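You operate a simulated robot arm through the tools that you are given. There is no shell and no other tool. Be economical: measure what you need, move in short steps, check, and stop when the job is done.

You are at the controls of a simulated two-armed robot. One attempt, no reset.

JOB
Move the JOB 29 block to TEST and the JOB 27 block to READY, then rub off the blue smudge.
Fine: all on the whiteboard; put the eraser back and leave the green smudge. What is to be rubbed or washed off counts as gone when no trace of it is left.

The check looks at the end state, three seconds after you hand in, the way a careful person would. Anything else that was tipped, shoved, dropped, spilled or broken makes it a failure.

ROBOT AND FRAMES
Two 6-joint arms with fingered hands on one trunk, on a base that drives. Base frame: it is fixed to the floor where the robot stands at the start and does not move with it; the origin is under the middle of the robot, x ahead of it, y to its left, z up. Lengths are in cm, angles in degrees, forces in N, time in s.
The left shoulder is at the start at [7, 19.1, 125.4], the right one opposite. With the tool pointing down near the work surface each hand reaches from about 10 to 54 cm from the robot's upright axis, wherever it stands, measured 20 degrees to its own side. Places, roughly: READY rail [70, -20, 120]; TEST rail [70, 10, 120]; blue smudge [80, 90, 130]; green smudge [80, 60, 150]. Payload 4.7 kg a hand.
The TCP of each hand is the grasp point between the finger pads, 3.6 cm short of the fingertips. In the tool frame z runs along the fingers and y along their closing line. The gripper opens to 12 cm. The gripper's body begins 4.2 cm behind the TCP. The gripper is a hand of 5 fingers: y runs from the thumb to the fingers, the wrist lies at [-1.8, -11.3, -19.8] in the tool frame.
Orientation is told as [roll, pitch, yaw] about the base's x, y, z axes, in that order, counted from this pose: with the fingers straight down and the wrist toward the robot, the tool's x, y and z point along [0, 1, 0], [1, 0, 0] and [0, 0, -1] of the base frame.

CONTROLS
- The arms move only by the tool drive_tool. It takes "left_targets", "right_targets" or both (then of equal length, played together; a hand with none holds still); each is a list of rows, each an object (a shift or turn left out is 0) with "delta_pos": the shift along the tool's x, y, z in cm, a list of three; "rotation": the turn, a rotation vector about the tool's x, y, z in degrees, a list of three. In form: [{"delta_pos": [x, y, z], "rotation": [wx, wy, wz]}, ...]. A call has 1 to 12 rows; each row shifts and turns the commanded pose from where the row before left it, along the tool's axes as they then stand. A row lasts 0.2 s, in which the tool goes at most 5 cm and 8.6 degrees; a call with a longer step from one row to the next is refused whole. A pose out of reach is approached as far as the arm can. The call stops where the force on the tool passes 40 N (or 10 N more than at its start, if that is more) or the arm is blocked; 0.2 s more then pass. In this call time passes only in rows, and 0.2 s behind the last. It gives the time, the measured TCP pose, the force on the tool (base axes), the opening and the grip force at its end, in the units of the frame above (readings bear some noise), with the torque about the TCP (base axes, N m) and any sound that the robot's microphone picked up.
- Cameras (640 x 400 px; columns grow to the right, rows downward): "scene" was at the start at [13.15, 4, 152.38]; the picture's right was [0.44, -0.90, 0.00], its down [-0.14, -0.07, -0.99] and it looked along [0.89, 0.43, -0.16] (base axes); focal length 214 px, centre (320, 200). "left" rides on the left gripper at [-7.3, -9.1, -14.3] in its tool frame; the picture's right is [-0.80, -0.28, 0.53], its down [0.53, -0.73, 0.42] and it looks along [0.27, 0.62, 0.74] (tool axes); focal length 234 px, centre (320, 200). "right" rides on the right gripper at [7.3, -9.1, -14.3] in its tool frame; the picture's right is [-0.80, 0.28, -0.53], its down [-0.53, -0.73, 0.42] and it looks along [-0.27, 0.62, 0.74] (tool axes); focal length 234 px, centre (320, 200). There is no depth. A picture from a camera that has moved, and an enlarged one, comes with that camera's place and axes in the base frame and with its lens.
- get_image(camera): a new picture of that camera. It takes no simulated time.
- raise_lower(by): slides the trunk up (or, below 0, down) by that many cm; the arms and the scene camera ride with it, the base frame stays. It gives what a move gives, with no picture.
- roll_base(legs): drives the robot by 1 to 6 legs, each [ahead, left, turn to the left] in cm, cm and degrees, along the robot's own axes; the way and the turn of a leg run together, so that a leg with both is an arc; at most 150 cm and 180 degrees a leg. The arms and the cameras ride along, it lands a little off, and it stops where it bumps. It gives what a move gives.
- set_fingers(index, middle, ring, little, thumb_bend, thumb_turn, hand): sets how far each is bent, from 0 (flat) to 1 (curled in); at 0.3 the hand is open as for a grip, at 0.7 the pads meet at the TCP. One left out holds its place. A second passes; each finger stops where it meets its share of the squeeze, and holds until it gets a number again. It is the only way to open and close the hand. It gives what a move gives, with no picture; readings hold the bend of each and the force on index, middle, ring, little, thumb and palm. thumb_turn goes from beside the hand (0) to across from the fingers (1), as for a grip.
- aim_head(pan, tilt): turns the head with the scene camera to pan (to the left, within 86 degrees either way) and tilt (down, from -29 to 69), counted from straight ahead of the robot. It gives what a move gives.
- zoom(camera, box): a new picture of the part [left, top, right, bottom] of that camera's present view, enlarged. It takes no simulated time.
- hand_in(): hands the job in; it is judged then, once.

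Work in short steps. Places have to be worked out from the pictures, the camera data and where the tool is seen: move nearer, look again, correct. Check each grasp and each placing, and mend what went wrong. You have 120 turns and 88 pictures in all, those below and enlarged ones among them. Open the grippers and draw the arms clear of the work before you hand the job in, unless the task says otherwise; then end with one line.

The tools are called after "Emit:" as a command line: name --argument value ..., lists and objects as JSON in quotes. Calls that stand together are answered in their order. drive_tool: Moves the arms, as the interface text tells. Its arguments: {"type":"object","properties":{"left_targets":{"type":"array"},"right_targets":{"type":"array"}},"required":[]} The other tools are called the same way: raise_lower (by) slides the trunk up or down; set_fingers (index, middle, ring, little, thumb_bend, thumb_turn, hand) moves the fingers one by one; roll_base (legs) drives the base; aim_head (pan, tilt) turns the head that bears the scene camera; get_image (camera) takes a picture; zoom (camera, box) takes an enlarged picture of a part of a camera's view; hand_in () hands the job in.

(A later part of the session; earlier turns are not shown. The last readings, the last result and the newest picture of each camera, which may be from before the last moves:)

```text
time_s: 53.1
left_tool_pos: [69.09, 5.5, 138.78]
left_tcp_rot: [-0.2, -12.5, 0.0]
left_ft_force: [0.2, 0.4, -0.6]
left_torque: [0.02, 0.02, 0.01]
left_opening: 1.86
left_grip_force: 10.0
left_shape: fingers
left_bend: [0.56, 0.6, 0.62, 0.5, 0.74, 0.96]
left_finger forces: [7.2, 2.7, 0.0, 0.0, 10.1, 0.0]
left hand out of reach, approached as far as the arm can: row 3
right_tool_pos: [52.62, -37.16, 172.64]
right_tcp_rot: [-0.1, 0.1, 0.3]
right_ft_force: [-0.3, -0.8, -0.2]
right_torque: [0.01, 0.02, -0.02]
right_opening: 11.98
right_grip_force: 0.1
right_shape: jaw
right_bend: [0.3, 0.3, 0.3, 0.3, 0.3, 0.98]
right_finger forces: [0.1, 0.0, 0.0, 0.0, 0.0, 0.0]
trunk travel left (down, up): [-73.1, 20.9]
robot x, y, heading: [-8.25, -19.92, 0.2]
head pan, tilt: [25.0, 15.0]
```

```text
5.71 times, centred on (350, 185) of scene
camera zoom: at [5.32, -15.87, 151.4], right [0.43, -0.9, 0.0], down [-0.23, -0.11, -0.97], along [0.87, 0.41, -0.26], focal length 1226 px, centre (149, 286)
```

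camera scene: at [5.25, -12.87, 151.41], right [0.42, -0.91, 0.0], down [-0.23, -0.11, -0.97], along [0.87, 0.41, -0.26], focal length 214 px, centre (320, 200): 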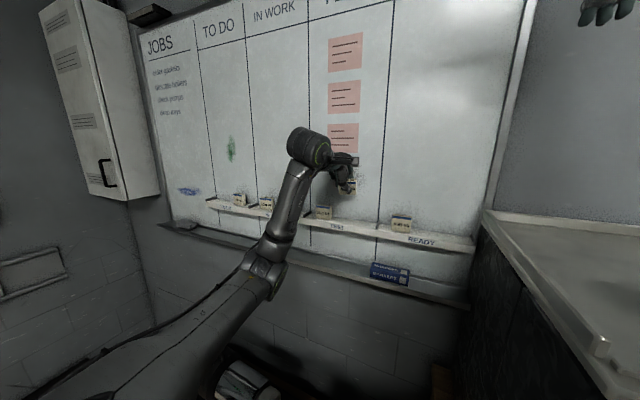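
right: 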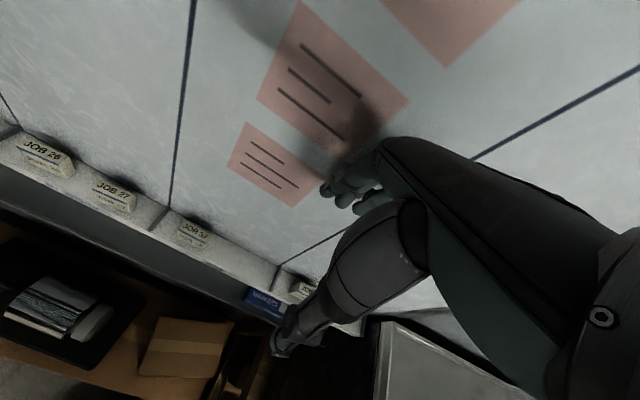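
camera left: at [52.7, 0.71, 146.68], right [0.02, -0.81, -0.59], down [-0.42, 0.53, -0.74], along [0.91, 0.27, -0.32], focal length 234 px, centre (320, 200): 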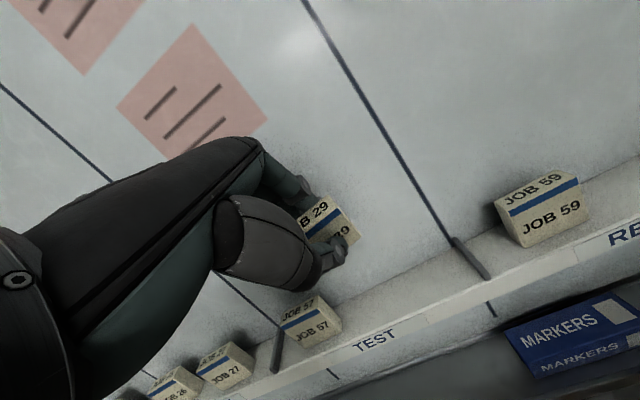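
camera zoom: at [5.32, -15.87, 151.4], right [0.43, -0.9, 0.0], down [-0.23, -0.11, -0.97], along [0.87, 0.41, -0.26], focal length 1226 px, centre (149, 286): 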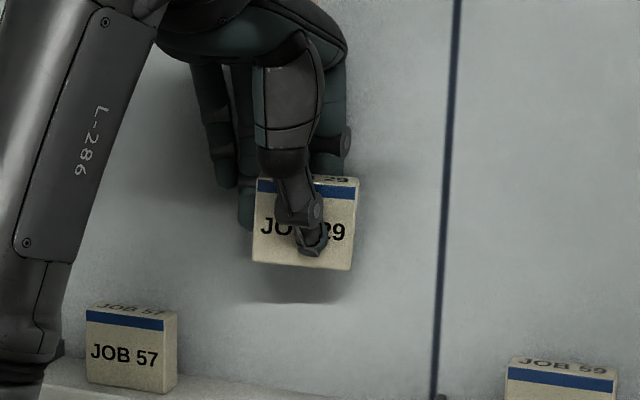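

Block is upright at y≈5.5, centre x≈71.8, with its bottom ~9 cm above the rail. I lower with the trunk by 8 cm for a purely vertical motion.

Emit:
raise_lower --by -8

Emit:
zoom --camera "scene" --box '[300, 150, 400, 220]'

Emit:
get_image --camera "left"

```text
time_s: 54.3
left_tool_pos: [69.05, 5.53, 131.01]
left_tcp_rot: [-0.3, -12.5, 0.1]
left_ft_force: [1.1, -0.5, -0.3]
left_torque: [-0.02, 0.04, 0.01]
left_opening: 1.84
left_grip_force: 9.3
left_shape: fingers
left_bend: [0.56, 0.6, 0.62, 0.5, 0.74, 0.96]
left_finger forces: [7.1, 2.7, 0.0, 0.1, 10.1, 0.0]
right_tool_pos: [52.47, -37.05, 164.51]
right_tcp_rot: [-0.1, 0.1, 0.4]
right_ft_force: [-0.7, 0.4, 0.5]
right_torque: [0.02, -0.01, 0.03]
right_opening: 11.99
right_grip_force: 0.0
right_shape: jaw
right_bend: [0.3, 0.3, 0.3, 0.3, 0.3, 0.98]
right_finger forces: [0.0, 0.0, 0.0, 0.1, 0.0, 0.1]
trunk travel left (down, up): [-65.1, 28.9]
robot x, y, heading: [-8.07, -19.66, 0.2]
head pan, tilt: [25.0, 15.0]
```

```text
5.71 times, centred on (350, 185) of scene
camera zoom: at [5.25, -15.83, 143.41], right [0.43, -0.9, 0.0], down [-0.23, -0.11, -0.97], along [0.87, 0.41, -0.26], focal length 1226 px, centre (149, 286)
```

zoom: 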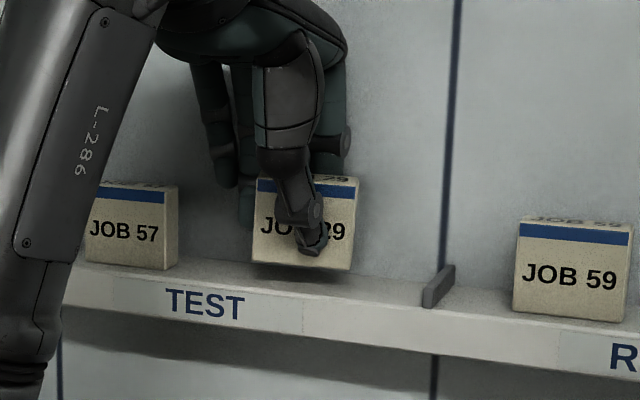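

```text
34 pictures are left
camera left: at [57.11, -1.76, 142.81], right [-0.16, -0.81, -0.57], down [-0.62, 0.53, -0.58], along [0.77, 0.26, -0.59], focal length 234 px, centre (320, 200)
```

left: 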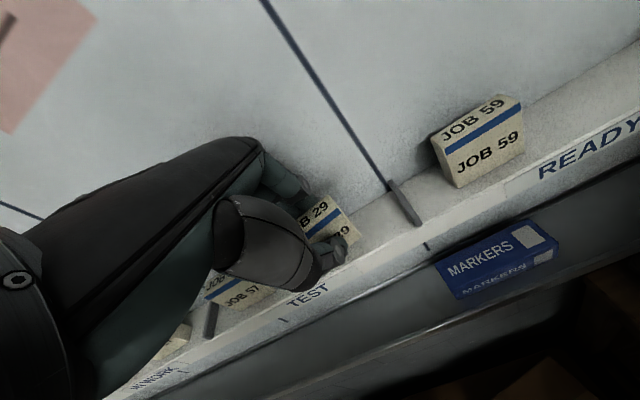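

About 1.1 cm remains. I lower by 0.9 then check the force.

Emit:
raise_lower --by -0.9

Emit:
raise_lower --by -0.3

```text
time_s: 54.9
left_tool_pos: [69.12, 5.42, 130.04]
left_tcp_rot: [-0.3, -12.6, 0.0]
left_ft_force: [0.7, 0.0, 0.2]
left_torque: [0.0, 0.0, 0.04]
left_opening: 1.83
left_grip_force: 10.1
left_shape: fingers
left_bend: [0.56, 0.6, 0.62, 0.5, 0.74, 0.96]
left_finger forces: [7.3, 2.6, 0.1, 0.1, 10.0, 0.1]
right_tool_pos: [52.49, -37.07, 163.84]
right_tcp_rot: [-0.1, 0.1, 0.4]
right_ft_force: [0.1, 0.5, 0.0]
right_torque: [0.01, 0.0, 0.01]
right_opening: 11.98
right_grip_force: 0.1
right_shape: jaw
right_bend: [0.3, 0.3, 0.3, 0.3, 0.3, 0.98]
right_finger forces: [0.1, 0.1, 0.0, 0.0, 0.1, 0.0]
trunk travel left (down, up): [-64.2, 29.8]
robot x, y, heading: [-7.8, -19.6, 0.1]
head pan, tilt: [25.0, 15.0]
```

```text
time_s: 55.4
left_tool_pos: [69.31, 5.5, 129.58]
left_tcp_rot: [-0.3, -12.5, 0.2]
left_ft_force: [0.4, 0.2, -0.6]
left_torque: [-0.02, 0.0, 0.04]
left_opening: 1.88
left_grip_force: 9.9
left_shape: fingers
left_bend: [0.56, 0.6, 0.62, 0.5, 0.74, 0.96]
left_finger forces: [7.2, 2.8, 0.0, 0.1, 10.0, 0.0]
right_tool_pos: [52.49, -37.09, 163.34]
right_tcp_rot: [-0.1, 0.1, 0.4]
right_ft_force: [0.0, 0.1, 0.0]
right_torque: [-0.01, 0.0, 0.0]
right_opening: 12.0
right_grip_force: 0.1
right_shape: jaw
right_bend: [0.3, 0.3, 0.3, 0.3, 0.3, 0.98]
right_finger forces: [0.0, 0.1, 0.0, 0.0, 0.0, 0.0]
trunk travel left (down, up): [-63.9, 30.1]
robot x, y, heading: [-7.92, -19.47, 0.0]
head pan, tilt: [25.0, 15.0]
```

Still no contact; I lower two more small steps watching force.

Emit:
raise_lower --by -0.3

Emit:
raise_lower --by -0.25

Emit:
zoom --camera "scene" --box '[300, 150, 400, 220]'

```text
time_s: 55.9
left_tool_pos: [69.11, 5.5, 129.38]
left_tcp_rot: [-0.2, -12.5, 0.2]
left_ft_force: [-0.1, 0.6, 2.0]
left_torque: [-0.1, -0.03, 0.02]
left_opening: 1.85
left_grip_force: 10.9
left_shape: fingers
left_bend: [0.56, 0.6, 0.62, 0.5, 0.74, 0.96]
left_finger forces: [7.5, 2.8, 0.0, 0.0, 10.5, 0.1]
right_tool_pos: [52.47, -37.16, 163.15]
right_tcp_rot: [-0.1, 0.1, 0.4]
right_ft_force: [-0.6, -0.7, 0.2]
right_torque: [0.0, 0.0, 0.01]
right_opening: 11.98
right_grip_force: 0.1
right_shape: jaw
right_bend: [0.3, 0.3, 0.3, 0.3, 0.3, 0.98]
right_finger forces: [0.0, 0.1, 0.1, 0.0, 0.0, 0.1]
trunk travel left (down, up): [-63.6, 30.4]
robot x, y, heading: [-7.63, -20.03, 0.2]
head pan, tilt: [25.0, 15.0]
```

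```text
time_s: 56.4
left_tool_pos: [68.88, 5.4, 129.26]
left_tcp_rot: [-0.3, -12.8, 0.1]
left_ft_force: [0.8, 1.7, 7.4]
left_torque: [-0.11, -0.11, 0.03]
left_opening: 1.81
left_grip_force: 12.8
left_shape: fingers
left_bend: [0.55, 0.6, 0.62, 0.5, 0.75, 0.96]
left_finger forces: [9.4, 3.5, 0.1, 0.0, 11.8, 0.0]
right_tool_pos: [52.36, -37.15, 162.9]
right_tcp_rot: [-0.1, 0.1, 0.4]
right_ft_force: [0.6, -0.2, 0.5]
right_torque: [-0.01, 0.04, -0.02]
right_opening: 11.97
right_grip_force: 0.0
right_shape: jaw
right_bend: [0.3, 0.3, 0.3, 0.3, 0.3, 0.98]
right_finger forces: [0.0, 0.1, 0.1, 0.1, 0.0, 0.1]
trunk travel left (down, up): [-63.3, 30.7]
robot x, y, heading: [-7.86, -19.88, 0.4]
head pan, tilt: [25.0, 15.0]
```

```text
5.71 times, centred on (350, 185) of scene
camera zoom: at [5.14, -15.83, 141.68], right [0.43, -0.9, 0.0], down [-0.23, -0.11, -0.97], along [0.87, 0.41, -0.26], focal length 1226 px, centre (149, 286)
```

zoom: 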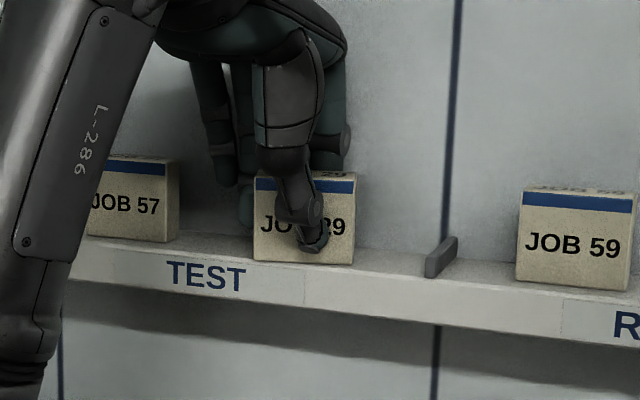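

Contact at ~7 N: block stands on the rail. I open fingers slightly (fingers back, thumb a bit) and then raise the trunk vertically.

Emit:
set_fingers --hand "left" --index 0.48 --middle 0.48 --ring 0.48 --thumb_bend 0.7

Emit:
raise_lower --by 1.2

Emit:
set_fingers --hand "left" --thumb_bend 0.62

Emit:
raise_lower --by 7.3

Emit:
zoom --camera "scene" --box '[280, 150, 420, 250]'

```text
time_s: 57.4
left_tool_pos: [68.94, 5.51, 129.25]
left_tcp_rot: [-0.3, -12.6, 0.1]
left_ft_force: [-7.5, 0.4, -2.7]
left_torque: [-0.02, -0.06, 0.09]
left_opening: 3.64
left_grip_force: 3.3
left_shape: fingers
left_bend: [0.48, 0.51, 0.48, 0.5, 0.7, 0.97]
left_finger forces: [0.1, 6.7, 0.0, 0.0, 0.0, 0.0]
right_tool_pos: [52.33, -37.14, 163.0]
right_tcp_rot: [-0.1, 0.0, 0.4]
right_ft_force: [-0.6, -0.3, -0.3]
right_torque: [-0.01, -0.02, -0.01]
right_opening: 11.97
right_grip_force: 0.0
right_shape: jaw
right_bend: [0.3, 0.3, 0.3, 0.3, 0.3, 0.98]
right_finger forces: [0.0, 0.0, 0.0, 0.1, 0.0, 0.1]
trunk travel left (down, up): [-63.3, 30.7]
robot x, y, heading: [-8.02, -19.79, 0.2]
head pan, tilt: [25.0, 15.0]
```

```text
time_s: 58.0
left_tool_pos: [68.9, 5.53, 130.6]
left_tcp_rot: [-0.4, -12.6, 0.1]
left_ft_force: [-7.0, 0.8, 0.5]
left_torque: [0.01, -0.33, 0.11]
left_opening: 3.66
left_grip_force: 3.5
left_shape: fingers
left_bend: [0.48, 0.5, 0.48, 0.5, 0.7, 0.97]
left_finger forces: [0.0, 7.2, 0.0, 0.0, 0.0, 0.0]
right_tool_pos: [52.32, -37.06, 164.1]
right_tcp_rot: [-0.1, 0.0, 0.5]
right_ft_force: [0.2, -0.1, -0.3]
right_torque: [0.02, 0.04, 0.0]
right_opening: 11.96
right_grip_force: 0.1
right_shape: jaw
right_bend: [0.3, 0.3, 0.3, 0.3, 0.3, 0.98]
right_finger forces: [0.1, 0.0, 0.0, 0.0, 0.0, 0.0]
trunk travel left (down, up): [-64.5, 29.5]
robot x, y, heading: [-7.87, -19.78, 0.3]
head pan, tilt: [25.0, 15.0]
```

```text
time_s: 59.0
left_tool_pos: [68.93, 5.56, 130.49]
left_tcp_rot: [-0.3, -12.7, 0.0]
left_ft_force: [-7.1, 0.5, 3.2]
left_torque: [0.04, -0.44, 0.13]
left_opening: 4.78
left_grip_force: 4.0
left_shape: fingers
left_bend: [0.48, 0.5, 0.48, 0.5, 0.62, 0.97]
left_finger forces: [0.0, 7.3, 0.0, 0.0, 0.0, 0.1]
right_tool_pos: [52.36, -37.18, 164.03]
right_tcp_rot: [-0.1, 0.0, 0.4]
right_ft_force: [0.8, 0.1, -0.1]
right_torque: [-0.01, 0.0, 0.01]
right_opening: 11.99
right_grip_force: 0.1
right_shape: jaw
right_bend: [0.3, 0.3, 0.3, 0.3, 0.3, 0.98]
right_finger forces: [0.1, 0.1, 0.0, 0.1, 0.1, 0.1]
trunk travel left (down, up): [-64.5, 29.5]
robot x, y, heading: [-8.38, -19.71, 0.6]
head pan, tilt: [25.0, 15.0]
```

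```text
time_s: 60.1
left_tool_pos: [68.89, 5.56, 137.83]
left_tcp_rot: [-0.3, -12.8, 0.1]
left_ft_force: [-6.3, 0.8, 1.2]
left_torque: [0.0, -0.21, 0.14]
left_opening: 4.78
left_grip_force: 3.1
left_shape: fingers
left_bend: [0.48, 0.5, 0.48, 0.5, 0.62, 0.97]
left_finger forces: [0.1, 6.3, 0.0, 0.0, 0.0, 0.1]
right_tool_pos: [52.27, -37.15, 171.49]
right_tcp_rot: [-0.1, -0.1, 0.4]
right_ft_force: [-0.9, 1.7, 0.1]
right_torque: [0.01, 0.0, -0.02]
right_opening: 11.97
right_grip_force: 0.1
right_shape: jaw
right_bend: [0.3, 0.3, 0.3, 0.3, 0.3, 0.98]
right_finger forces: [0.0, 0.1, 0.0, 0.1, 0.1, 0.0]
trunk travel left (down, up): [-71.8, 22.2]
robot x, y, heading: [-8.17, -19.87, 0.1]
head pan, tilt: [25.0, 15.0]
```

```text
4.00 times, centred on (350, 200) of scene
camera zoom: at [5.05, -15.83, 150.18], right [0.43, -0.9, 0.0], down [-0.23, -0.11, -0.97], along [0.87, 0.41, -0.26], focal length 858 px, centre (200, 200)
```

zoom: 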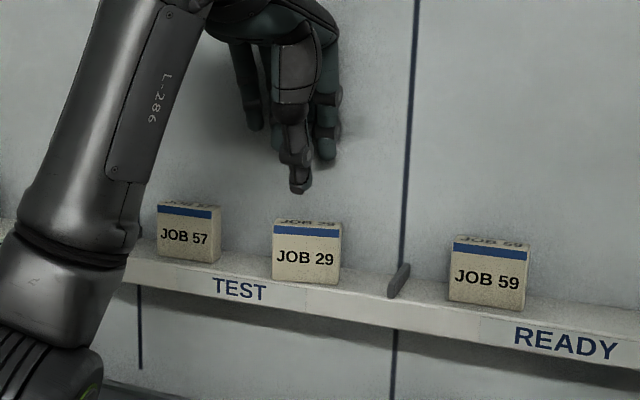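

JOB 29 stands properly in TEST. Now I retract the left hand, pre-tilt the right hand by 20°, and drive left so the right hand can take JOB 27 (right-hand reach lies ~25 cm right of centre).

Emit:
drive_tool --left_targets '[{"delta_pos": [0, -3.9, -0.9]}, {"delta_pos": [0, -3.9, -0.9]}, {"delta_pos": [0, -3.9, -0.9]}]' --right_targets '[{"rotation": [-6.67, 0, 0]}, {"rotation": [-6.67, 0, 0]}, {"rotation": [-6.67, 0, 0]}]'

Emit:
roll_base --legs '[[0, 76, 0]]'

Emit:
aim_head --pan -25 --tilt 15

Emit:
get_image --camera "scene"

```text
time_s: 60.9
left_tool_pos: [68.61, 7.27, 136.98]
left_tcp_rot: [-0.5, -12.7, 0.1]
left_ft_force: [-0.6, 0.6, 0.0]
left_torque: [-0.04, 0.02, 0.0]
left_opening: 4.8
left_grip_force: 0.0
left_shape: fingers
left_bend: [0.48, 0.48, 0.48, 0.5, 0.62, 0.98]
left_finger forces: [0.1, 0.1, 0.1, 0.1, 0.0, 0.0]
left hand out of reach, approached as far as the arm can: row 1, 2, 3
right_tool_pos: [55.91, -36.52, 178.07]
right_tcp_rot: [-0.2, -19.9, 0.5]
right_ft_force: [-0.2, 0.4, 0.3]
right_torque: [-0.03, -0.02, -0.01]
right_opening: 11.98
right_grip_force: 0.0
right_shape: jaw
right_bend: [0.3, 0.3, 0.3, 0.3, 0.3, 0.98]
right_finger forces: [0.0, 0.0, 0.1, 0.1, 0.1, 0.0]
right hand out of reach, approached as far as the arm can: row 1, 2, 3
trunk travel left (down, up): [-71.8, 22.2]
robot x, y, heading: [-8.41, -19.75, 0.3]
head pan, tilt: [25.0, 15.0]
```

```text
time_s: 65.0
left_tool_pos: [67.29, 84.03, 137.06]
left_tcp_rot: [-0.3, -12.6, 0.8]
left_ft_force: [-0.6, -0.1, -0.6]
left_torque: [0.01, 0.01, -0.02]
left_opening: 4.77
left_grip_force: 0.0
left_shape: fingers
left_bend: [0.48, 0.48, 0.48, 0.5, 0.62, 0.98]
left_finger forces: [0.0, 0.1, 0.0, 0.1, 0.1, 0.1]
right_tool_pos: [55.42, 39.82, 177.97]
right_tcp_rot: [-0.1, -19.8, 1.1]
right_ft_force: [0.4, -0.3, 0.0]
right_torque: [0.04, -0.01, -0.02]
right_opening: 11.99
right_grip_force: 0.1
right_shape: jaw
right_bend: [0.3, 0.3, 0.3, 0.3, 0.3, 0.98]
right_finger forces: [0.1, 0.0, 0.0, 0.0, 0.1, 0.0]
trunk travel left (down, up): [-71.8, 22.2]
robot x, y, heading: [-9.0, 56.25, 0.9]
head pan, tilt: [25.0, 15.0]
```

```text
time_s: 66.2
left_tool_pos: [67.32, 84.05, 136.93]
left_tcp_rot: [-0.3, -12.6, 0.8]
left_ft_force: [-0.6, -0.9, -0.5]
left_torque: [0.0, 0.02, 0.03]
left_opening: 4.79
left_grip_force: 0.1
left_shape: fingers
left_bend: [0.48, 0.48, 0.48, 0.5, 0.62, 0.98]
left_finger forces: [0.1, 0.0, 0.0, 0.0, 0.0, 0.0]
right_tool_pos: [55.47, 39.98, 177.99]
right_tcp_rot: [-0.1, -19.8, 1.2]
right_ft_force: [0.2, 0.0, -0.1]
right_torque: [0.02, -0.04, 0.0]
right_opening: 11.99
right_grip_force: 0.0
right_shape: jaw
right_bend: [0.3, 0.3, 0.3, 0.3, 0.3, 0.98]
right_finger forces: [0.0, 0.0, 0.0, 0.0, 0.0, 0.0]
trunk travel left (down, up): [-71.8, 22.2]
robot x, y, heading: [-8.71, 56.14, 0.9]
head pan, tilt: [-25.0, 15.0]
```

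```text
31 pictures are left
camera scene: at [4.5, 52.32, 150.16], right [-0.41, -0.91, 0.0], down [-0.24, 0.11, -0.97], along [0.88, -0.39, -0.26], focal length 214 px, centre (320, 200)
```

scene: 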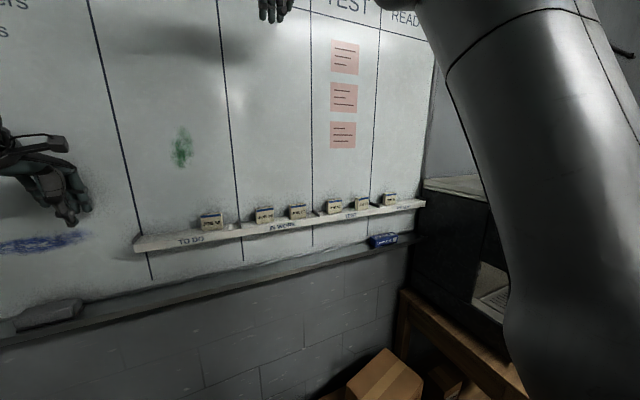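

Now I bring the right hand down and to the right toward JOB 27, checking that the arm follows.

Emit:
drive_tool --right_targets '[{"delta_pos": [-1.8, -0.43, 4.1]}, {"delta_pos": [-1.8, -0.43, 4.1]}, {"delta_pos": [-1.8, -0.43, 4.1]}, {"delta_pos": [-1.8, -0.43, 4.1]}, {"delta_pos": [-1.8, -0.43, 4.1]}]'

```text
time_s: 67.4
left_tool_pos: [66.66, 84.08, 137.39]
left_tcp_rot: [-0.5, -12.9, 0.7]
left_ft_force: [-0.8, -0.9, 1.3]
left_torque: [0.0, -0.02, 0.02]
left_opening: 4.79
left_grip_force: 0.0
left_shape: fingers
left_bend: [0.48, 0.48, 0.48, 0.5, 0.62, 0.98]
left_finger forces: [0.0, 0.0, 0.0, 0.1, 0.0, 0.0]
right_tool_pos: [67.4, 31.18, 169.24]
right_tcp_rot: [-0.2, -19.9, 1.1]
right_ft_force: [-11.4, 2.4, -0.3]
right_torque: [-0.02, -0.13, 0.08]
right_opening: 11.67
right_grip_force: 0.2
right_shape: jaw
right_bend: [0.32, 0.34, 0.31, 0.3, 0.3, 0.98]
right_finger forces: [2.5, 7.0, 1.4, 0.0, 0.0, 0.0]
right hand out of reach, approached as far as the arm can: row 1, 2, 3, 4, 5
trunk travel left (down, up): [-71.8, 22.2]
robot x, y, heading: [-8.58, 56.67, 0.9]
head pan, tilt: [-25.0, 15.0]
```

The right hand touched the board lightly; I back it off, further right and down, to see if the arm gets free of its limit.

Emit:
drive_tool --right_targets '[{"delta_pos": [-2.5, -3.5, 0]}, {"delta_pos": [-2.5, -3.5, 1.5]}, {"delta_pos": [-2.5, -2, 3]}, {"delta_pos": [-2.5, -1, 4]}]'

```text
time_s: 68.4
left_tool_pos: [66.09, 84.25, 137.61]
left_tcp_rot: [-0.4, -13.2, 0.8]
left_ft_force: [-0.3, -0.8, -1.0]
left_torque: [0.04, 0.01, -0.02]
left_opening: 4.79
left_grip_force: 0.1
left_shape: fingers
left_bend: [0.48, 0.48, 0.48, 0.5, 0.62, 0.98]
left_finger forces: [0.0, 0.0, 0.0, 0.0, 0.1, 0.1]
right_tool_pos: [67.9, 20.37, 167.17]
right_tcp_rot: [-0.2, -20.4, 1.3]
right_ft_force: [-34.7, 9.9, 9.1]
right_torque: [-0.14, -0.87, 0.41]
right_opening: 11.4
right_grip_force: 0.1
right_shape: jaw
right_bend: [0.35, 0.36, 0.33, 0.3, 0.3, 0.98]
right_finger forces: [8.6, 19.0, 7.0, 0.0, 0.0, 0.1]
right hand out of reach, approached as far as the arm can: row 1, 2, 3, 4
trunk travel left (down, up): [-71.8, 22.2]
robot x, y, heading: [-9.22, 56.31, 1.0]
head pan, tilt: [-25.0, 15.0]
```

The right arm seems stuck near full stretch and presses the board; I back the base off at once, then swing that arm up and out of the way. The left arm will do JOB 27 instead.

Emit:
roll_base --legs '[[-15, 0, -0.9]]'

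Emit:
drive_tool --right_targets '[{"delta_pos": [-2, -3, -3]}, {"delta_pos": [-2, -3, -3]}, {"delta_pos": [-2, -3, -3]}, {"delta_pos": [-2, -3, -3]}, {"delta_pos": [0, -4, -2]}, {"delta_pos": [0, -4, -2]}]'

Emit:
aim_head --pan -20 --tilt 2

Emit:
get_image --camera "scene"

```text
time_s: 69.8
left_tool_pos: [53.3, 82.71, 136.75]
left_tcp_rot: [-0.2, -12.5, -0.2]
left_ft_force: [0.3, 0.6, -0.7]
left_torque: [-0.01, 0.0, 0.01]
left_opening: 4.78
left_grip_force: 0.0
left_shape: fingers
left_bend: [0.48, 0.48, 0.48, 0.5, 0.62, 0.98]
left_finger forces: [0.1, 0.0, 0.1, 0.0, 0.1, 0.0]
right_tool_pos: [54.37, 18.62, 165.93]
right_tcp_rot: [-0.1, -19.6, 0.2]
right_ft_force: [-0.7, 1.1, -0.4]
right_torque: [0.03, 0.03, 0.0]
right_opening: 11.98
right_grip_force: 0.0
right_shape: jaw
right_bend: [0.3, 0.3, 0.3, 0.3, 0.3, 0.98]
right_finger forces: [0.0, 0.1, 0.1, 0.0, 0.1, 0.1]
trunk travel left (down, up): [-71.8, 22.2]
robot x, y, heading: [-23.52, 55.56, 0.0]
head pan, tilt: [-25.0, 15.0]
```

```text
time_s: 71.2
left_tool_pos: [52.72, 82.69, 137.18]
left_tcp_rot: [-0.3, -12.8, -0.2]
left_ft_force: [-0.2, 0.0, -0.3]
left_torque: [0.02, -0.03, 0.01]
left_opening: 4.81
left_grip_force: 0.1
left_shape: fingers
left_bend: [0.48, 0.48, 0.48, 0.5, 0.62, 0.98]
left_finger forces: [0.1, 0.1, 0.0, 0.0, 0.0, 0.0]
right_tool_pos: [31.98, 9.2, 178.33]
right_tcp_rot: [-0.1, -19.7, 0.4]
right_ft_force: [-0.5, 0.1, 0.2]
right_torque: [0.02, -0.05, -0.04]
right_opening: 11.97
right_grip_force: 0.1
right_shape: jaw
right_bend: [0.3, 0.3, 0.3, 0.3, 0.3, 0.98]
right_finger forces: [0.0, 0.1, 0.0, 0.1, 0.0, 0.0]
right hand out of reach, approached as far as the arm can: row 1, 2, 5, 6
trunk travel left (down, up): [-71.8, 22.2]
robot x, y, heading: [-23.58, 55.69, -0.1]
head pan, tilt: [-25.0, 15.0]
```

```text
time_s: 71.9
left_tool_pos: [53.06, 82.7, 137.05]
left_tcp_rot: [-0.3, -12.7, -0.2]
left_ft_force: [-0.7, -0.2, -0.2]
left_torque: [0.02, -0.02, 0.01]
left_opening: 4.79
left_grip_force: 0.1
left_shape: fingers
left_bend: [0.48, 0.48, 0.48, 0.5, 0.62, 0.98]
left_finger forces: [0.0, 0.0, 0.1, 0.0, 0.0, 0.0]
right_tool_pos: [32.6, 9.17, 178.25]
right_tcp_rot: [-0.1, -19.4, 0.2]
right_ft_force: [0.3, -0.2, 0.3]
right_torque: [0.01, -0.03, 0.01]
right_opening: 11.98
right_grip_force: 0.2
right_shape: jaw
right_bend: [0.3, 0.3, 0.3, 0.3, 0.3, 0.98]
right_finger forces: [0.1, 0.1, 0.0, 0.1, 0.1, 0.0]
trunk travel left (down, up): [-71.8, 22.2]
robot x, y, heading: [-23.66, 56.16, 0.0]
head pan, tilt: [-20.0, 2.0]
```

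```text
30 pictures are left
camera scene: at [-10.14, 52.78, 152.25], right [-0.34, -0.94, 0.0], down [-0.03, 0.01, -1.0], along [0.94, -0.34, -0.04], focal length 214 px, centre (320, 200)
```

scene: 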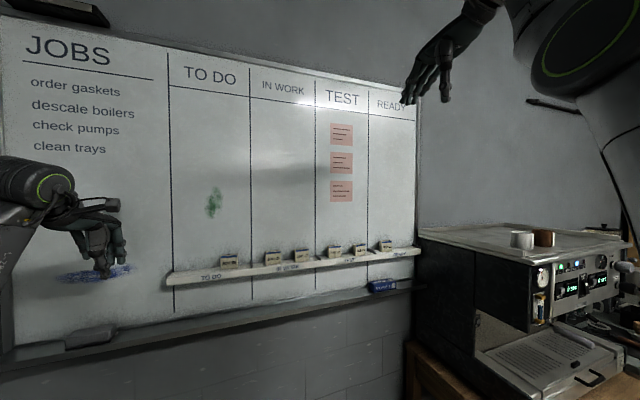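

The right arm moved back fine. I test whether it can now come down in free space (it would make READY easier).

Emit:
drive_tool --right_targets '[{"delta_pos": [0, -2, 4]}, {"delta_pos": [0, -2, 4]}, {"delta_pos": [0, -2, 4]}, {"delta_pos": [0, -2, 4]}, {"delta_pos": [0, -2, 4]}, {"delta_pos": [0, -2, 4]}]'

```text
time_s: 73.3
left_tool_pos: [53.11, 82.53, 136.77]
left_tcp_rot: [-0.3, -12.6, -0.1]
left_ft_force: [-0.1, -0.1, -0.4]
left_torque: [-0.01, 0.0, 0.02]
left_opening: 4.78
left_grip_force: 0.0
left_shape: fingers
left_bend: [0.48, 0.48, 0.48, 0.5, 0.62, 0.98]
left_finger forces: [0.1, 0.1, 0.1, 0.0, 0.0, 0.0]
right_tool_pos: [35.44, 5.97, 175.51]
right_tcp_rot: [0.0, -19.6, 0.1]
right_ft_force: [1.0, 0.3, -0.9]
right_torque: [0.04, -0.01, 0.02]
right_opening: 11.96
right_grip_force: 0.0
right_shape: jaw
right_bend: [0.3, 0.3, 0.3, 0.3, 0.3, 0.98]
right_finger forces: [0.1, 0.2, 0.0, 0.1, 0.0, 0.0]
right hand out of reach, approached as far as the arm can: row 1, 2, 3, 4, 5, 6
trunk travel left (down, up): [-71.8, 22.2]
robot x, y, heading: [-23.54, 56.19, 0.2]
head pan, tilt: [-20.0, 2.0]
```

The right arm can't come down in this branch, so the left arm does JOB 27 too. I drive to y≈4, then forward, with the left hand tilted back to ~20°.

Emit:
drive_tool --left_targets '[{"rotation": [-7.5, 0, 0]}]'

Emit:
roll_base --legs '[[0, -52, 0], [13.5, 0, 0]]'

Emit:
aim_head --pan 35 --tilt 15

Emit:
get_image --camera "left"

Emit:
get_image --camera "scene"

```text
time_s: 73.7
left_tool_pos: [53.12, 82.7, 136.81]
left_tcp_rot: [-0.4, -20.2, -0.1]
left_ft_force: [0.5, 0.6, 0.4]
left_torque: [-0.03, -0.02, 0.01]
left_opening: 4.82
left_grip_force: 0.0
left_shape: fingers
left_bend: [0.48, 0.48, 0.48, 0.5, 0.62, 0.98]
left_finger forces: [0.1, 0.0, 0.0, 0.0, 0.0, 0.0]
right_tool_pos: [35.34, 6.03, 175.55]
right_tcp_rot: [-0.2, -19.7, 0.2]
right_ft_force: [-0.7, -0.2, 0.7]
right_torque: [-0.03, 0.02, -0.02]
right_opening: 11.99
right_grip_force: 0.1
right_shape: jaw
right_bend: [0.3, 0.3, 0.3, 0.3, 0.3, 0.98]
right_finger forces: [0.0, 0.1, 0.0, 0.1, 0.1, 0.0]
trunk travel left (down, up): [-71.8, 22.2]
robot x, y, heading: [-23.55, 55.9, 0.1]
head pan, tilt: [-20.0, 2.0]
```

```text
time_s: 77.6
left_tool_pos: [66.3, 31.71, 137.07]
left_tcp_rot: [-0.3, -20.2, 0.1]
left_ft_force: [-0.8, 0.1, 0.5]
left_torque: [0.01, -0.01, 0.02]
left_opening: 4.78
left_grip_force: 0.0
left_shape: fingers
left_bend: [0.48, 0.48, 0.48, 0.5, 0.62, 0.98]
left_finger forces: [0.0, 0.0, 0.0, 0.1, 0.0, 0.1]
right_tool_pos: [48.91, -45.05, 175.67]
right_tcp_rot: [-0.1, -19.8, 0.4]
right_ft_force: [-0.1, -0.2, 0.1]
right_torque: [-0.01, -0.02, -0.01]
right_opening: 11.97
right_grip_force: 0.1
right_shape: jaw
right_bend: [0.3, 0.3, 0.3, 0.3, 0.3, 0.98]
right_finger forces: [0.0, 0.0, 0.0, 0.0, 0.1, 0.1]
trunk travel left (down, up): [-71.8, 22.2]
robot x, y, heading: [-9.7, 4.6, 0.4]
head pan, tilt: [-20.0, 2.0]
```

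```text
time_s: 78.9
left_tool_pos: [66.48, 31.88, 137.03]
left_tcp_rot: [-0.4, -20.3, 0.2]
left_ft_force: [0.4, 0.4, 0.4]
left_torque: [0.0, 0.03, 0.0]
left_opening: 4.78
left_grip_force: 0.0
left_shape: fingers
left_bend: [0.48, 0.48, 0.48, 0.5, 0.62, 0.98]
left_finger forces: [0.1, 0.0, 0.0, 0.0, 0.1, 0.1]
right_tool_pos: [49.11, -44.97, 175.6]
right_tcp_rot: [-0.2, -19.6, 0.5]
right_ft_force: [-0.4, 0.1, -1.2]
right_torque: [-0.03, 0.0, 0.01]
right_opening: 11.94
right_grip_force: 0.1
right_shape: jaw
right_bend: [0.3, 0.3, 0.3, 0.3, 0.3, 0.98]
right_finger forces: [0.0, 0.0, 0.0, 0.1, 0.0, 0.0]
trunk travel left (down, up): [-71.8, 22.2]
robot x, y, heading: [-10.03, 4.7, 0.2]
head pan, tilt: [35.0, 15.0]
```

```text
29 pictures are left
camera left: at [53.01, 24.52, 147.19], right [-0.08, -0.81, -0.58], down [-0.54, 0.53, -0.65], along [0.84, 0.26, -0.48], focal length 234 px, centre (320, 200)
```

left: 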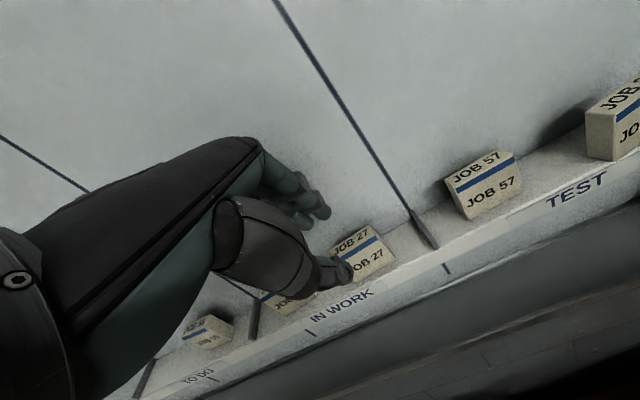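

```text
28 pictures are left
camera scene: at [2.44, 10.05, 150.16], right [0.58, -0.82, 0.0], down [-0.21, -0.15, -0.97], along [0.79, 0.56, -0.26], focal length 214 px, centre (320, 200)
```

scene: 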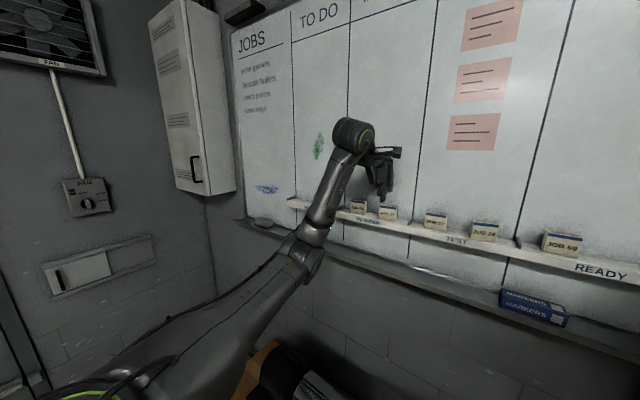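

JOB 27: x 70.8–73.2, y 28–33.7. I set the pre-grasp fingers, align the TCP to about [69, 30.9], and lower with the trunk in two steps.

Emit:
set_fingers --hand "left" --index 0.46 --middle 0.46 --ring 0.46 --little 0.46 --thumb_bend 0.66

Emit:
drive_tool --left_targets '[{"delta_pos": [-0.9, 2.35, 0.85]}]'

Emit:
raise_lower --by -5

Emit:
zoom --camera "left" --box '[220, 150, 420, 310]'

Emit:
zoom --camera "scene" --box '[340, 140, 440, 220]'

```text
time_s: 79.9
left_tool_pos: [66.35, 31.92, 136.83]
left_tcp_rot: [-0.3, -20.3, 0.2]
left_ft_force: [0.1, -0.2, -0.5]
left_torque: [-0.02, 0.04, -0.03]
left_opening: 4.57
left_grip_force: 0.1
left_shape: fingers
left_bend: [0.46, 0.46, 0.46, 0.46, 0.66, 0.98]
left_finger forces: [0.1, 0.1, 0.0, 0.0, 0.0, 0.0]
right_tool_pos: [49.16, -45.07, 175.53]
right_tcp_rot: [-0.1, -19.6, 0.6]
right_ft_force: [0.7, 0.5, -1.1]
right_torque: [0.0, -0.02, 0.05]
right_opening: 11.99
right_grip_force: 0.0
right_shape: jaw
right_bend: [0.3, 0.3, 0.3, 0.3, 0.3, 0.98]
right_finger forces: [0.1, 0.0, 0.0, 0.0, 0.0, 0.0]
trunk travel left (down, up): [-71.8, 22.2]
robot x, y, heading: [-9.74, 4.59, 0.4]
head pan, tilt: [35.0, 15.0]
```

```text
time_s: 80.3
left_tool_pos: [69.01, 30.85, 137.19]
left_tcp_rot: [-0.4, -20.2, 0.2]
left_ft_force: [-2.8, 0.9, -0.6]
left_torque: [-0.03, 0.04, 0.13]
left_opening: 4.57
left_grip_force: 2.1
left_shape: fingers
left_bend: [0.46, 0.48, 0.46, 0.46, 0.66, 0.98]
left_finger forces: [0.0, 3.9, 0.0, 0.1, 0.1, 0.0]
right_tool_pos: [49.19, -45.02, 175.58]
right_tcp_rot: [-0.1, -19.6, 0.6]
right_ft_force: [0.3, -0.2, -0.2]
right_torque: [-0.03, 0.0, 0.01]
right_opening: 11.98
right_grip_force: 0.2
right_shape: jaw
right_bend: [0.3, 0.3, 0.3, 0.3, 0.3, 0.98]
right_finger forces: [0.0, 0.0, 0.0, 0.0, 0.1, 0.1]
trunk travel left (down, up): [-71.8, 22.2]
robot x, y, heading: [-10.11, 4.74, 0.4]
head pan, tilt: [35.0, 15.0]
```

```text
time_s: 81.2
left_tool_pos: [68.94, 30.93, 131.93]
left_tcp_rot: [-0.2, -20.1, 0.2]
left_ft_force: [-3.6, -0.3, -1.1]
left_torque: [-0.04, 0.04, 0.01]
left_opening: 4.56
left_grip_force: 2.0
left_shape: fingers
left_bend: [0.46, 0.49, 0.46, 0.46, 0.66, 0.98]
left_finger forces: [0.1, 4.2, 0.0, 0.0, 0.0, 0.0]
right_tool_pos: [48.98, -45.06, 170.58]
right_tcp_rot: [-0.1, -19.6, 0.5]
right_ft_force: [-0.2, 0.2, -0.3]
right_torque: [-0.01, 0.0, 0.0]
right_opening: 11.95
right_grip_force: 0.0
right_shape: jaw
right_bend: [0.3, 0.3, 0.3, 0.3, 0.3, 0.98]
right_finger forces: [0.1, 0.0, 0.0, 0.0, 0.1, 0.0]
trunk travel left (down, up): [-66.8, 27.2]
robot x, y, heading: [-9.75, 5.03, 0.2]
head pan, tilt: [35.0, 15.0]
```

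```text
2.50 times, centred on (320, 230) of left
camera zoom: at [55.53, 23.67, 142.23], right [-0.08, -0.81, -0.58], down [-0.54, 0.53, -0.65], along [0.84, 0.26, -0.48], focal length 585 px, centre (320, 125)
```

zoom: 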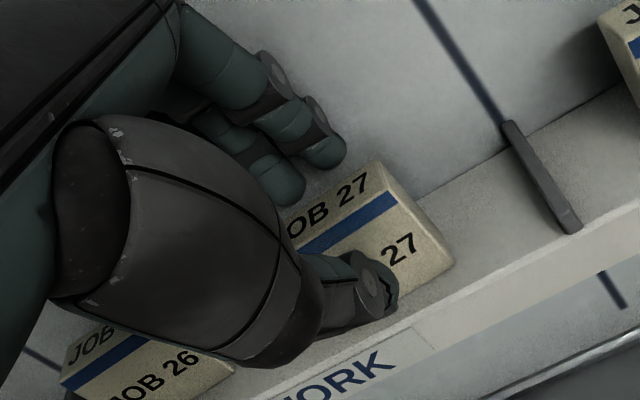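

```text
5.00 times, centred on (390, 180) of scene
camera zoom: at [2.37, 10.06, 145.16], right [0.58, -0.82, 0.0], down [-0.21, -0.15, -0.97], along [0.79, 0.56, -0.26], focal length 1072 px, centre (-30, 300)
```

zoom: 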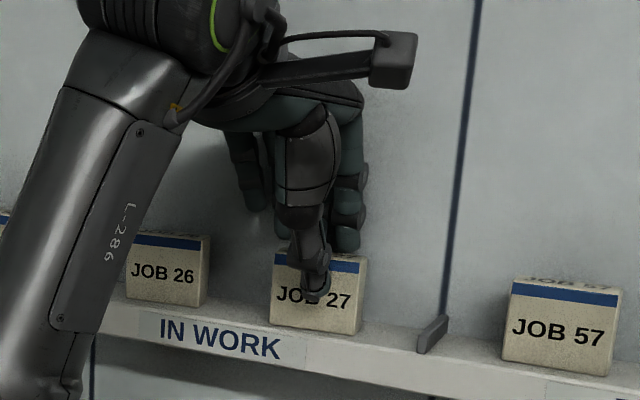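

Fingertips are just behind the block's rear edge. I lower 1.2 cm and check forces for any finger landing on top.

Emit:
raise_lower --by -1.2

Emit:
zoom --camera "left" --box '[220, 150, 420, 310]'

```text
time_s: 81.8
left_tool_pos: [69.0, 30.85, 130.93]
left_tcp_rot: [-0.2, -20.1, 0.1]
left_ft_force: [-3.4, -0.7, 0.2]
left_torque: [0.0, 0.06, -0.01]
left_opening: 4.57
left_grip_force: 1.4
left_shape: fingers
left_bend: [0.46, 0.48, 0.46, 0.46, 0.66, 0.98]
left_finger forces: [0.1, 3.5, 0.0, 0.0, 0.0, 0.0]
right_tool_pos: [49.07, -45.01, 169.32]
right_tcp_rot: [-0.1, -19.8, 0.7]
right_ft_force: [0.0, -0.8, 0.0]
right_torque: [-0.01, -0.03, 0.03]
right_opening: 11.97
right_grip_force: 0.0
right_shape: jaw
right_bend: [0.3, 0.3, 0.3, 0.3, 0.3, 0.98]
right_finger forces: [0.0, 0.0, 0.0, 0.0, 0.1, 0.0]
trunk travel left (down, up): [-65.6, 28.4]
robot x, y, heading: [-10.02, 4.59, 0.3]
head pan, tilt: [35.0, 15.0]
```

```text
2.50 times, centred on (320, 230) of left
camera zoom: at [55.5, 23.68, 141.05], right [-0.08, -0.81, -0.58], down [-0.54, 0.53, -0.65], along [0.84, 0.26, -0.48], focal length 585 px, centre (320, 125)
```

zoom: 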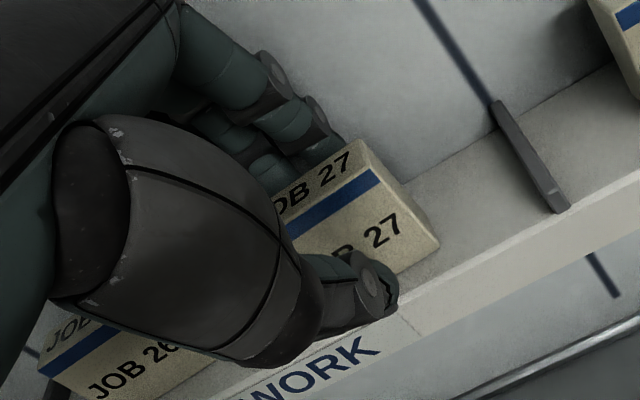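

All fingers have gone behind the block. I lower 1.7 cm more and then close thumb and fingers together.

Emit:
raise_lower --by -1.7

Emit:
set_fingers --hand "left" --index 0.62 --middle 0.62 --ring 0.62 --little 0.5 --thumb_bend 0.8

Emit:
raise_lower --by 2

Emit:
zoom --camera "scene" --box '[340, 140, 440, 220]'

```text
time_s: 82.4
left_tool_pos: [68.94, 30.92, 129.14]
left_tcp_rot: [-0.3, -20.2, 0.2]
left_ft_force: [-3.3, 0.2, -0.8]
left_torque: [-0.04, 0.04, 0.0]
left_opening: 4.62
left_grip_force: 1.5
left_shape: fingers
left_bend: [0.46, 0.48, 0.46, 0.46, 0.66, 0.98]
left_finger forces: [0.1, 3.5, 0.1, 0.1, 0.1, 0.0]
right_tool_pos: [49.11, -45.1, 167.7]
right_tcp_rot: [-0.1, -19.6, 0.6]
right_ft_force: [-0.1, -0.5, 0.0]
right_torque: [0.0, 0.03, 0.01]
right_opening: 11.98
right_grip_force: 0.0
right_shape: jaw
right_bend: [0.3, 0.3, 0.3, 0.3, 0.3, 0.98]
right_finger forces: [0.0, 0.0, 0.1, 0.0, 0.0, 0.0]
trunk travel left (down, up): [-63.9, 30.1]
robot x, y, heading: [-10.08, 4.67, 0.4]
head pan, tilt: [35.0, 15.0]
```

```text
time_s: 83.4
left_tool_pos: [69.03, 31.12, 129.1]
left_tcp_rot: [-0.4, -20.3, 0.2]
left_ft_force: [-0.2, 0.7, 0.9]
left_torque: [0.05, -0.01, -0.01]
left_opening: 1.88
left_grip_force: 11.1
left_shape: fingers
left_bend: [0.55, 0.59, 0.62, 0.5, 0.75, 0.96]
left_finger forces: [7.8, 3.5, 0.3, 0.1, 11.1, 0.1]
right_tool_pos: [49.21, -45.01, 167.59]
right_tcp_rot: [-0.1, -19.6, 0.7]
right_ft_force: [0.7, -0.4, -0.5]
right_torque: [-0.02, 0.02, 0.0]
right_opening: 11.95
right_grip_force: 0.0
right_shape: jaw
right_bend: [0.3, 0.3, 0.3, 0.3, 0.3, 0.98]
right_finger forces: [0.0, 0.0, 0.0, 0.0, 0.0, 0.0]
trunk travel left (down, up): [-63.9, 30.1]
robot x, y, heading: [-9.97, 4.89, 0.6]
head pan, tilt: [35.0, 15.0]
```

```text
time_s: 84.1
left_tool_pos: [69.05, 30.94, 131.05]
left_tcp_rot: [-0.3, -20.1, 0.2]
left_ft_force: [-0.2, -0.2, -0.1]
left_torque: [-0.01, 0.02, 0.02]
left_opening: 1.9
left_grip_force: 11.4
left_shape: fingers
left_bend: [0.55, 0.59, 0.62, 0.5, 0.74, 0.96]
left_finger forces: [7.8, 3.0, 0.1, 0.1, 10.9, 0.1]
right_tool_pos: [49.15, -45.0, 169.65]
right_tcp_rot: [-0.1, -19.7, 0.6]
right_ft_force: [0.7, 0.1, -0.2]
right_torque: [0.0, 0.02, 0.02]
right_opening: 11.98
right_grip_force: 0.0
right_shape: jaw
right_bend: [0.3, 0.3, 0.3, 0.3, 0.3, 0.98]
right_finger forces: [0.0, 0.0, 0.0, 0.1, 0.0, 0.0]
trunk travel left (down, up): [-65.9, 28.1]
robot x, y, heading: [-9.85, 4.6, 0.6]
head pan, tilt: [35.0, 15.0]
```

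```text
5.00 times, centred on (390, 180) of scene
camera zoom: at [2.44, 10.06, 144.26], right [0.58, -0.82, 0.0], down [-0.21, -0.15, -0.97], along [0.79, 0.56, -0.26], focal length 1072 px, centre (-30, 300)
```

zoom: 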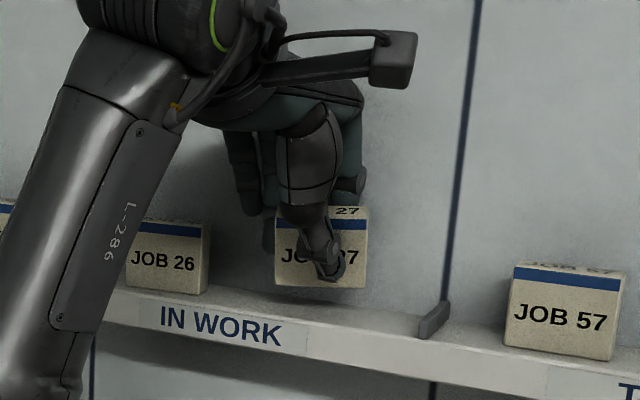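

Clean lift of JOB 27. I raise 9 cm more and drive back a touch, then right ~50 cm to put the hand at y≈-19.5.

Emit:
raise_lower --by 9

Emit:
roll_base --legs '[[-3, 0, -0.5], [0, -35, 0]]'

Emit:
aim_head --pan -55 --tilt 35

Emit:
get_image --camera "scene"

```text
time_s: 85.3
left_tool_pos: [68.91, 30.85, 140.16]
left_tcp_rot: [-0.3, -20.1, 0.2]
left_ft_force: [-0.5, -0.2, 0.4]
left_torque: [0.01, 0.02, 0.03]
left_opening: 1.84
left_grip_force: 11.1
left_shape: fingers
left_bend: [0.55, 0.59, 0.62, 0.5, 0.74, 0.96]
left_finger forces: [7.8, 3.0, 0.1, 0.1, 10.9, 0.0]
right_tool_pos: [49.2, -45.03, 178.57]
right_tcp_rot: [0.0, -19.6, 0.6]
right_ft_force: [0.4, -0.3, -1.2]
right_torque: [-0.02, -0.01, -0.03]
right_opening: 11.97
right_grip_force: 0.0
right_shape: jaw
right_bend: [0.3, 0.3, 0.3, 0.3, 0.3, 0.98]
right_finger forces: [0.0, 0.0, 0.0, 0.1, 0.0, 0.1]
trunk travel left (down, up): [-74.9, 19.1]
robot x, y, heading: [-9.94, 5.1, 0.3]
head pan, tilt: [35.0, 15.0]
```

```text
time_s: 88.0
left_tool_pos: [66.25, -4.11, 139.97]
left_tcp_rot: [-0.4, -20.1, -0.5]
left_ft_force: [0.5, -0.2, -0.3]
left_torque: [-0.01, 0.0, 0.01]
left_opening: 1.88
left_grip_force: 11.0
left_shape: fingers
left_bend: [0.55, 0.59, 0.62, 0.5, 0.74, 0.96]
left_finger forces: [7.8, 3.0, 0.1, 0.0, 11.0, 0.0]
right_tool_pos: [45.19, -79.77, 178.71]
right_tcp_rot: [-0.2, -19.6, -0.2]
right_ft_force: [0.2, 0.3, 1.0]
right_torque: [-0.06, 0.03, -0.03]
right_opening: 11.97
right_grip_force: 0.0
right_shape: jaw
right_bend: [0.3, 0.3, 0.3, 0.3, 0.3, 0.98]
right_finger forces: [0.0, 0.0, 0.1, 0.1, 0.0, 0.0]
trunk travel left (down, up): [-74.9, 19.1]
robot x, y, heading: [-13.21, -29.5, -0.3]
head pan, tilt: [35.0, 15.0]
```

```text
time_s: 89.7
left_tool_pos: [66.31, -4.27, 140.13]
left_tcp_rot: [-0.3, -20.1, -0.6]
left_ft_force: [0.2, 0.4, -1.0]
left_torque: [0.0, 0.04, 0.04]
left_opening: 1.89
left_grip_force: 10.6
left_shape: fingers
left_bend: [0.55, 0.59, 0.62, 0.5, 0.74, 0.96]
left_finger forces: [7.8, 2.9, 0.1, 0.1, 11.0, 0.0]
right_tool_pos: [45.4, -79.92, 178.71]
right_tcp_rot: [-0.1, -19.6, -0.3]
right_ft_force: [-0.2, 0.0, -0.5]
right_torque: [0.01, 0.0, -0.03]
right_opening: 11.97
right_grip_force: 0.0
right_shape: jaw
right_bend: [0.3, 0.3, 0.3, 0.3, 0.3, 0.98]
right_finger forces: [0.0, 0.0, 0.0, 0.0, 0.1, 0.1]
trunk travel left (down, up): [-74.9, 19.1]
robot x, y, heading: [-12.64, -29.59, -0.6]
head pan, tilt: [-55.0, 35.0]
```

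```text
23 pictures are left
camera scene: at [-3.35, -36.77, 150.06], right [-0.82, -0.57, 0.0], down [-0.33, 0.47, -0.82], along [0.46, -0.67, -0.57], focal length 214 px, centre (320, 200)
```

scene: 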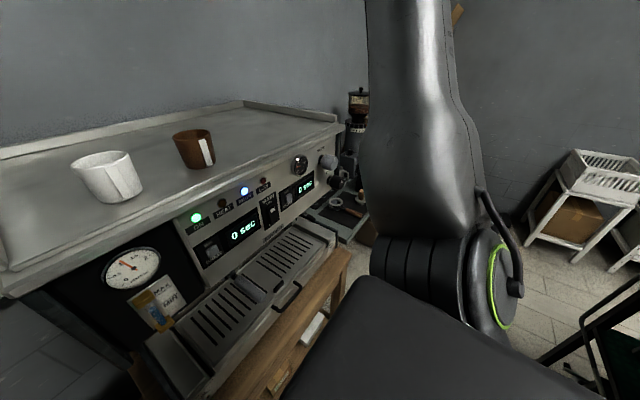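

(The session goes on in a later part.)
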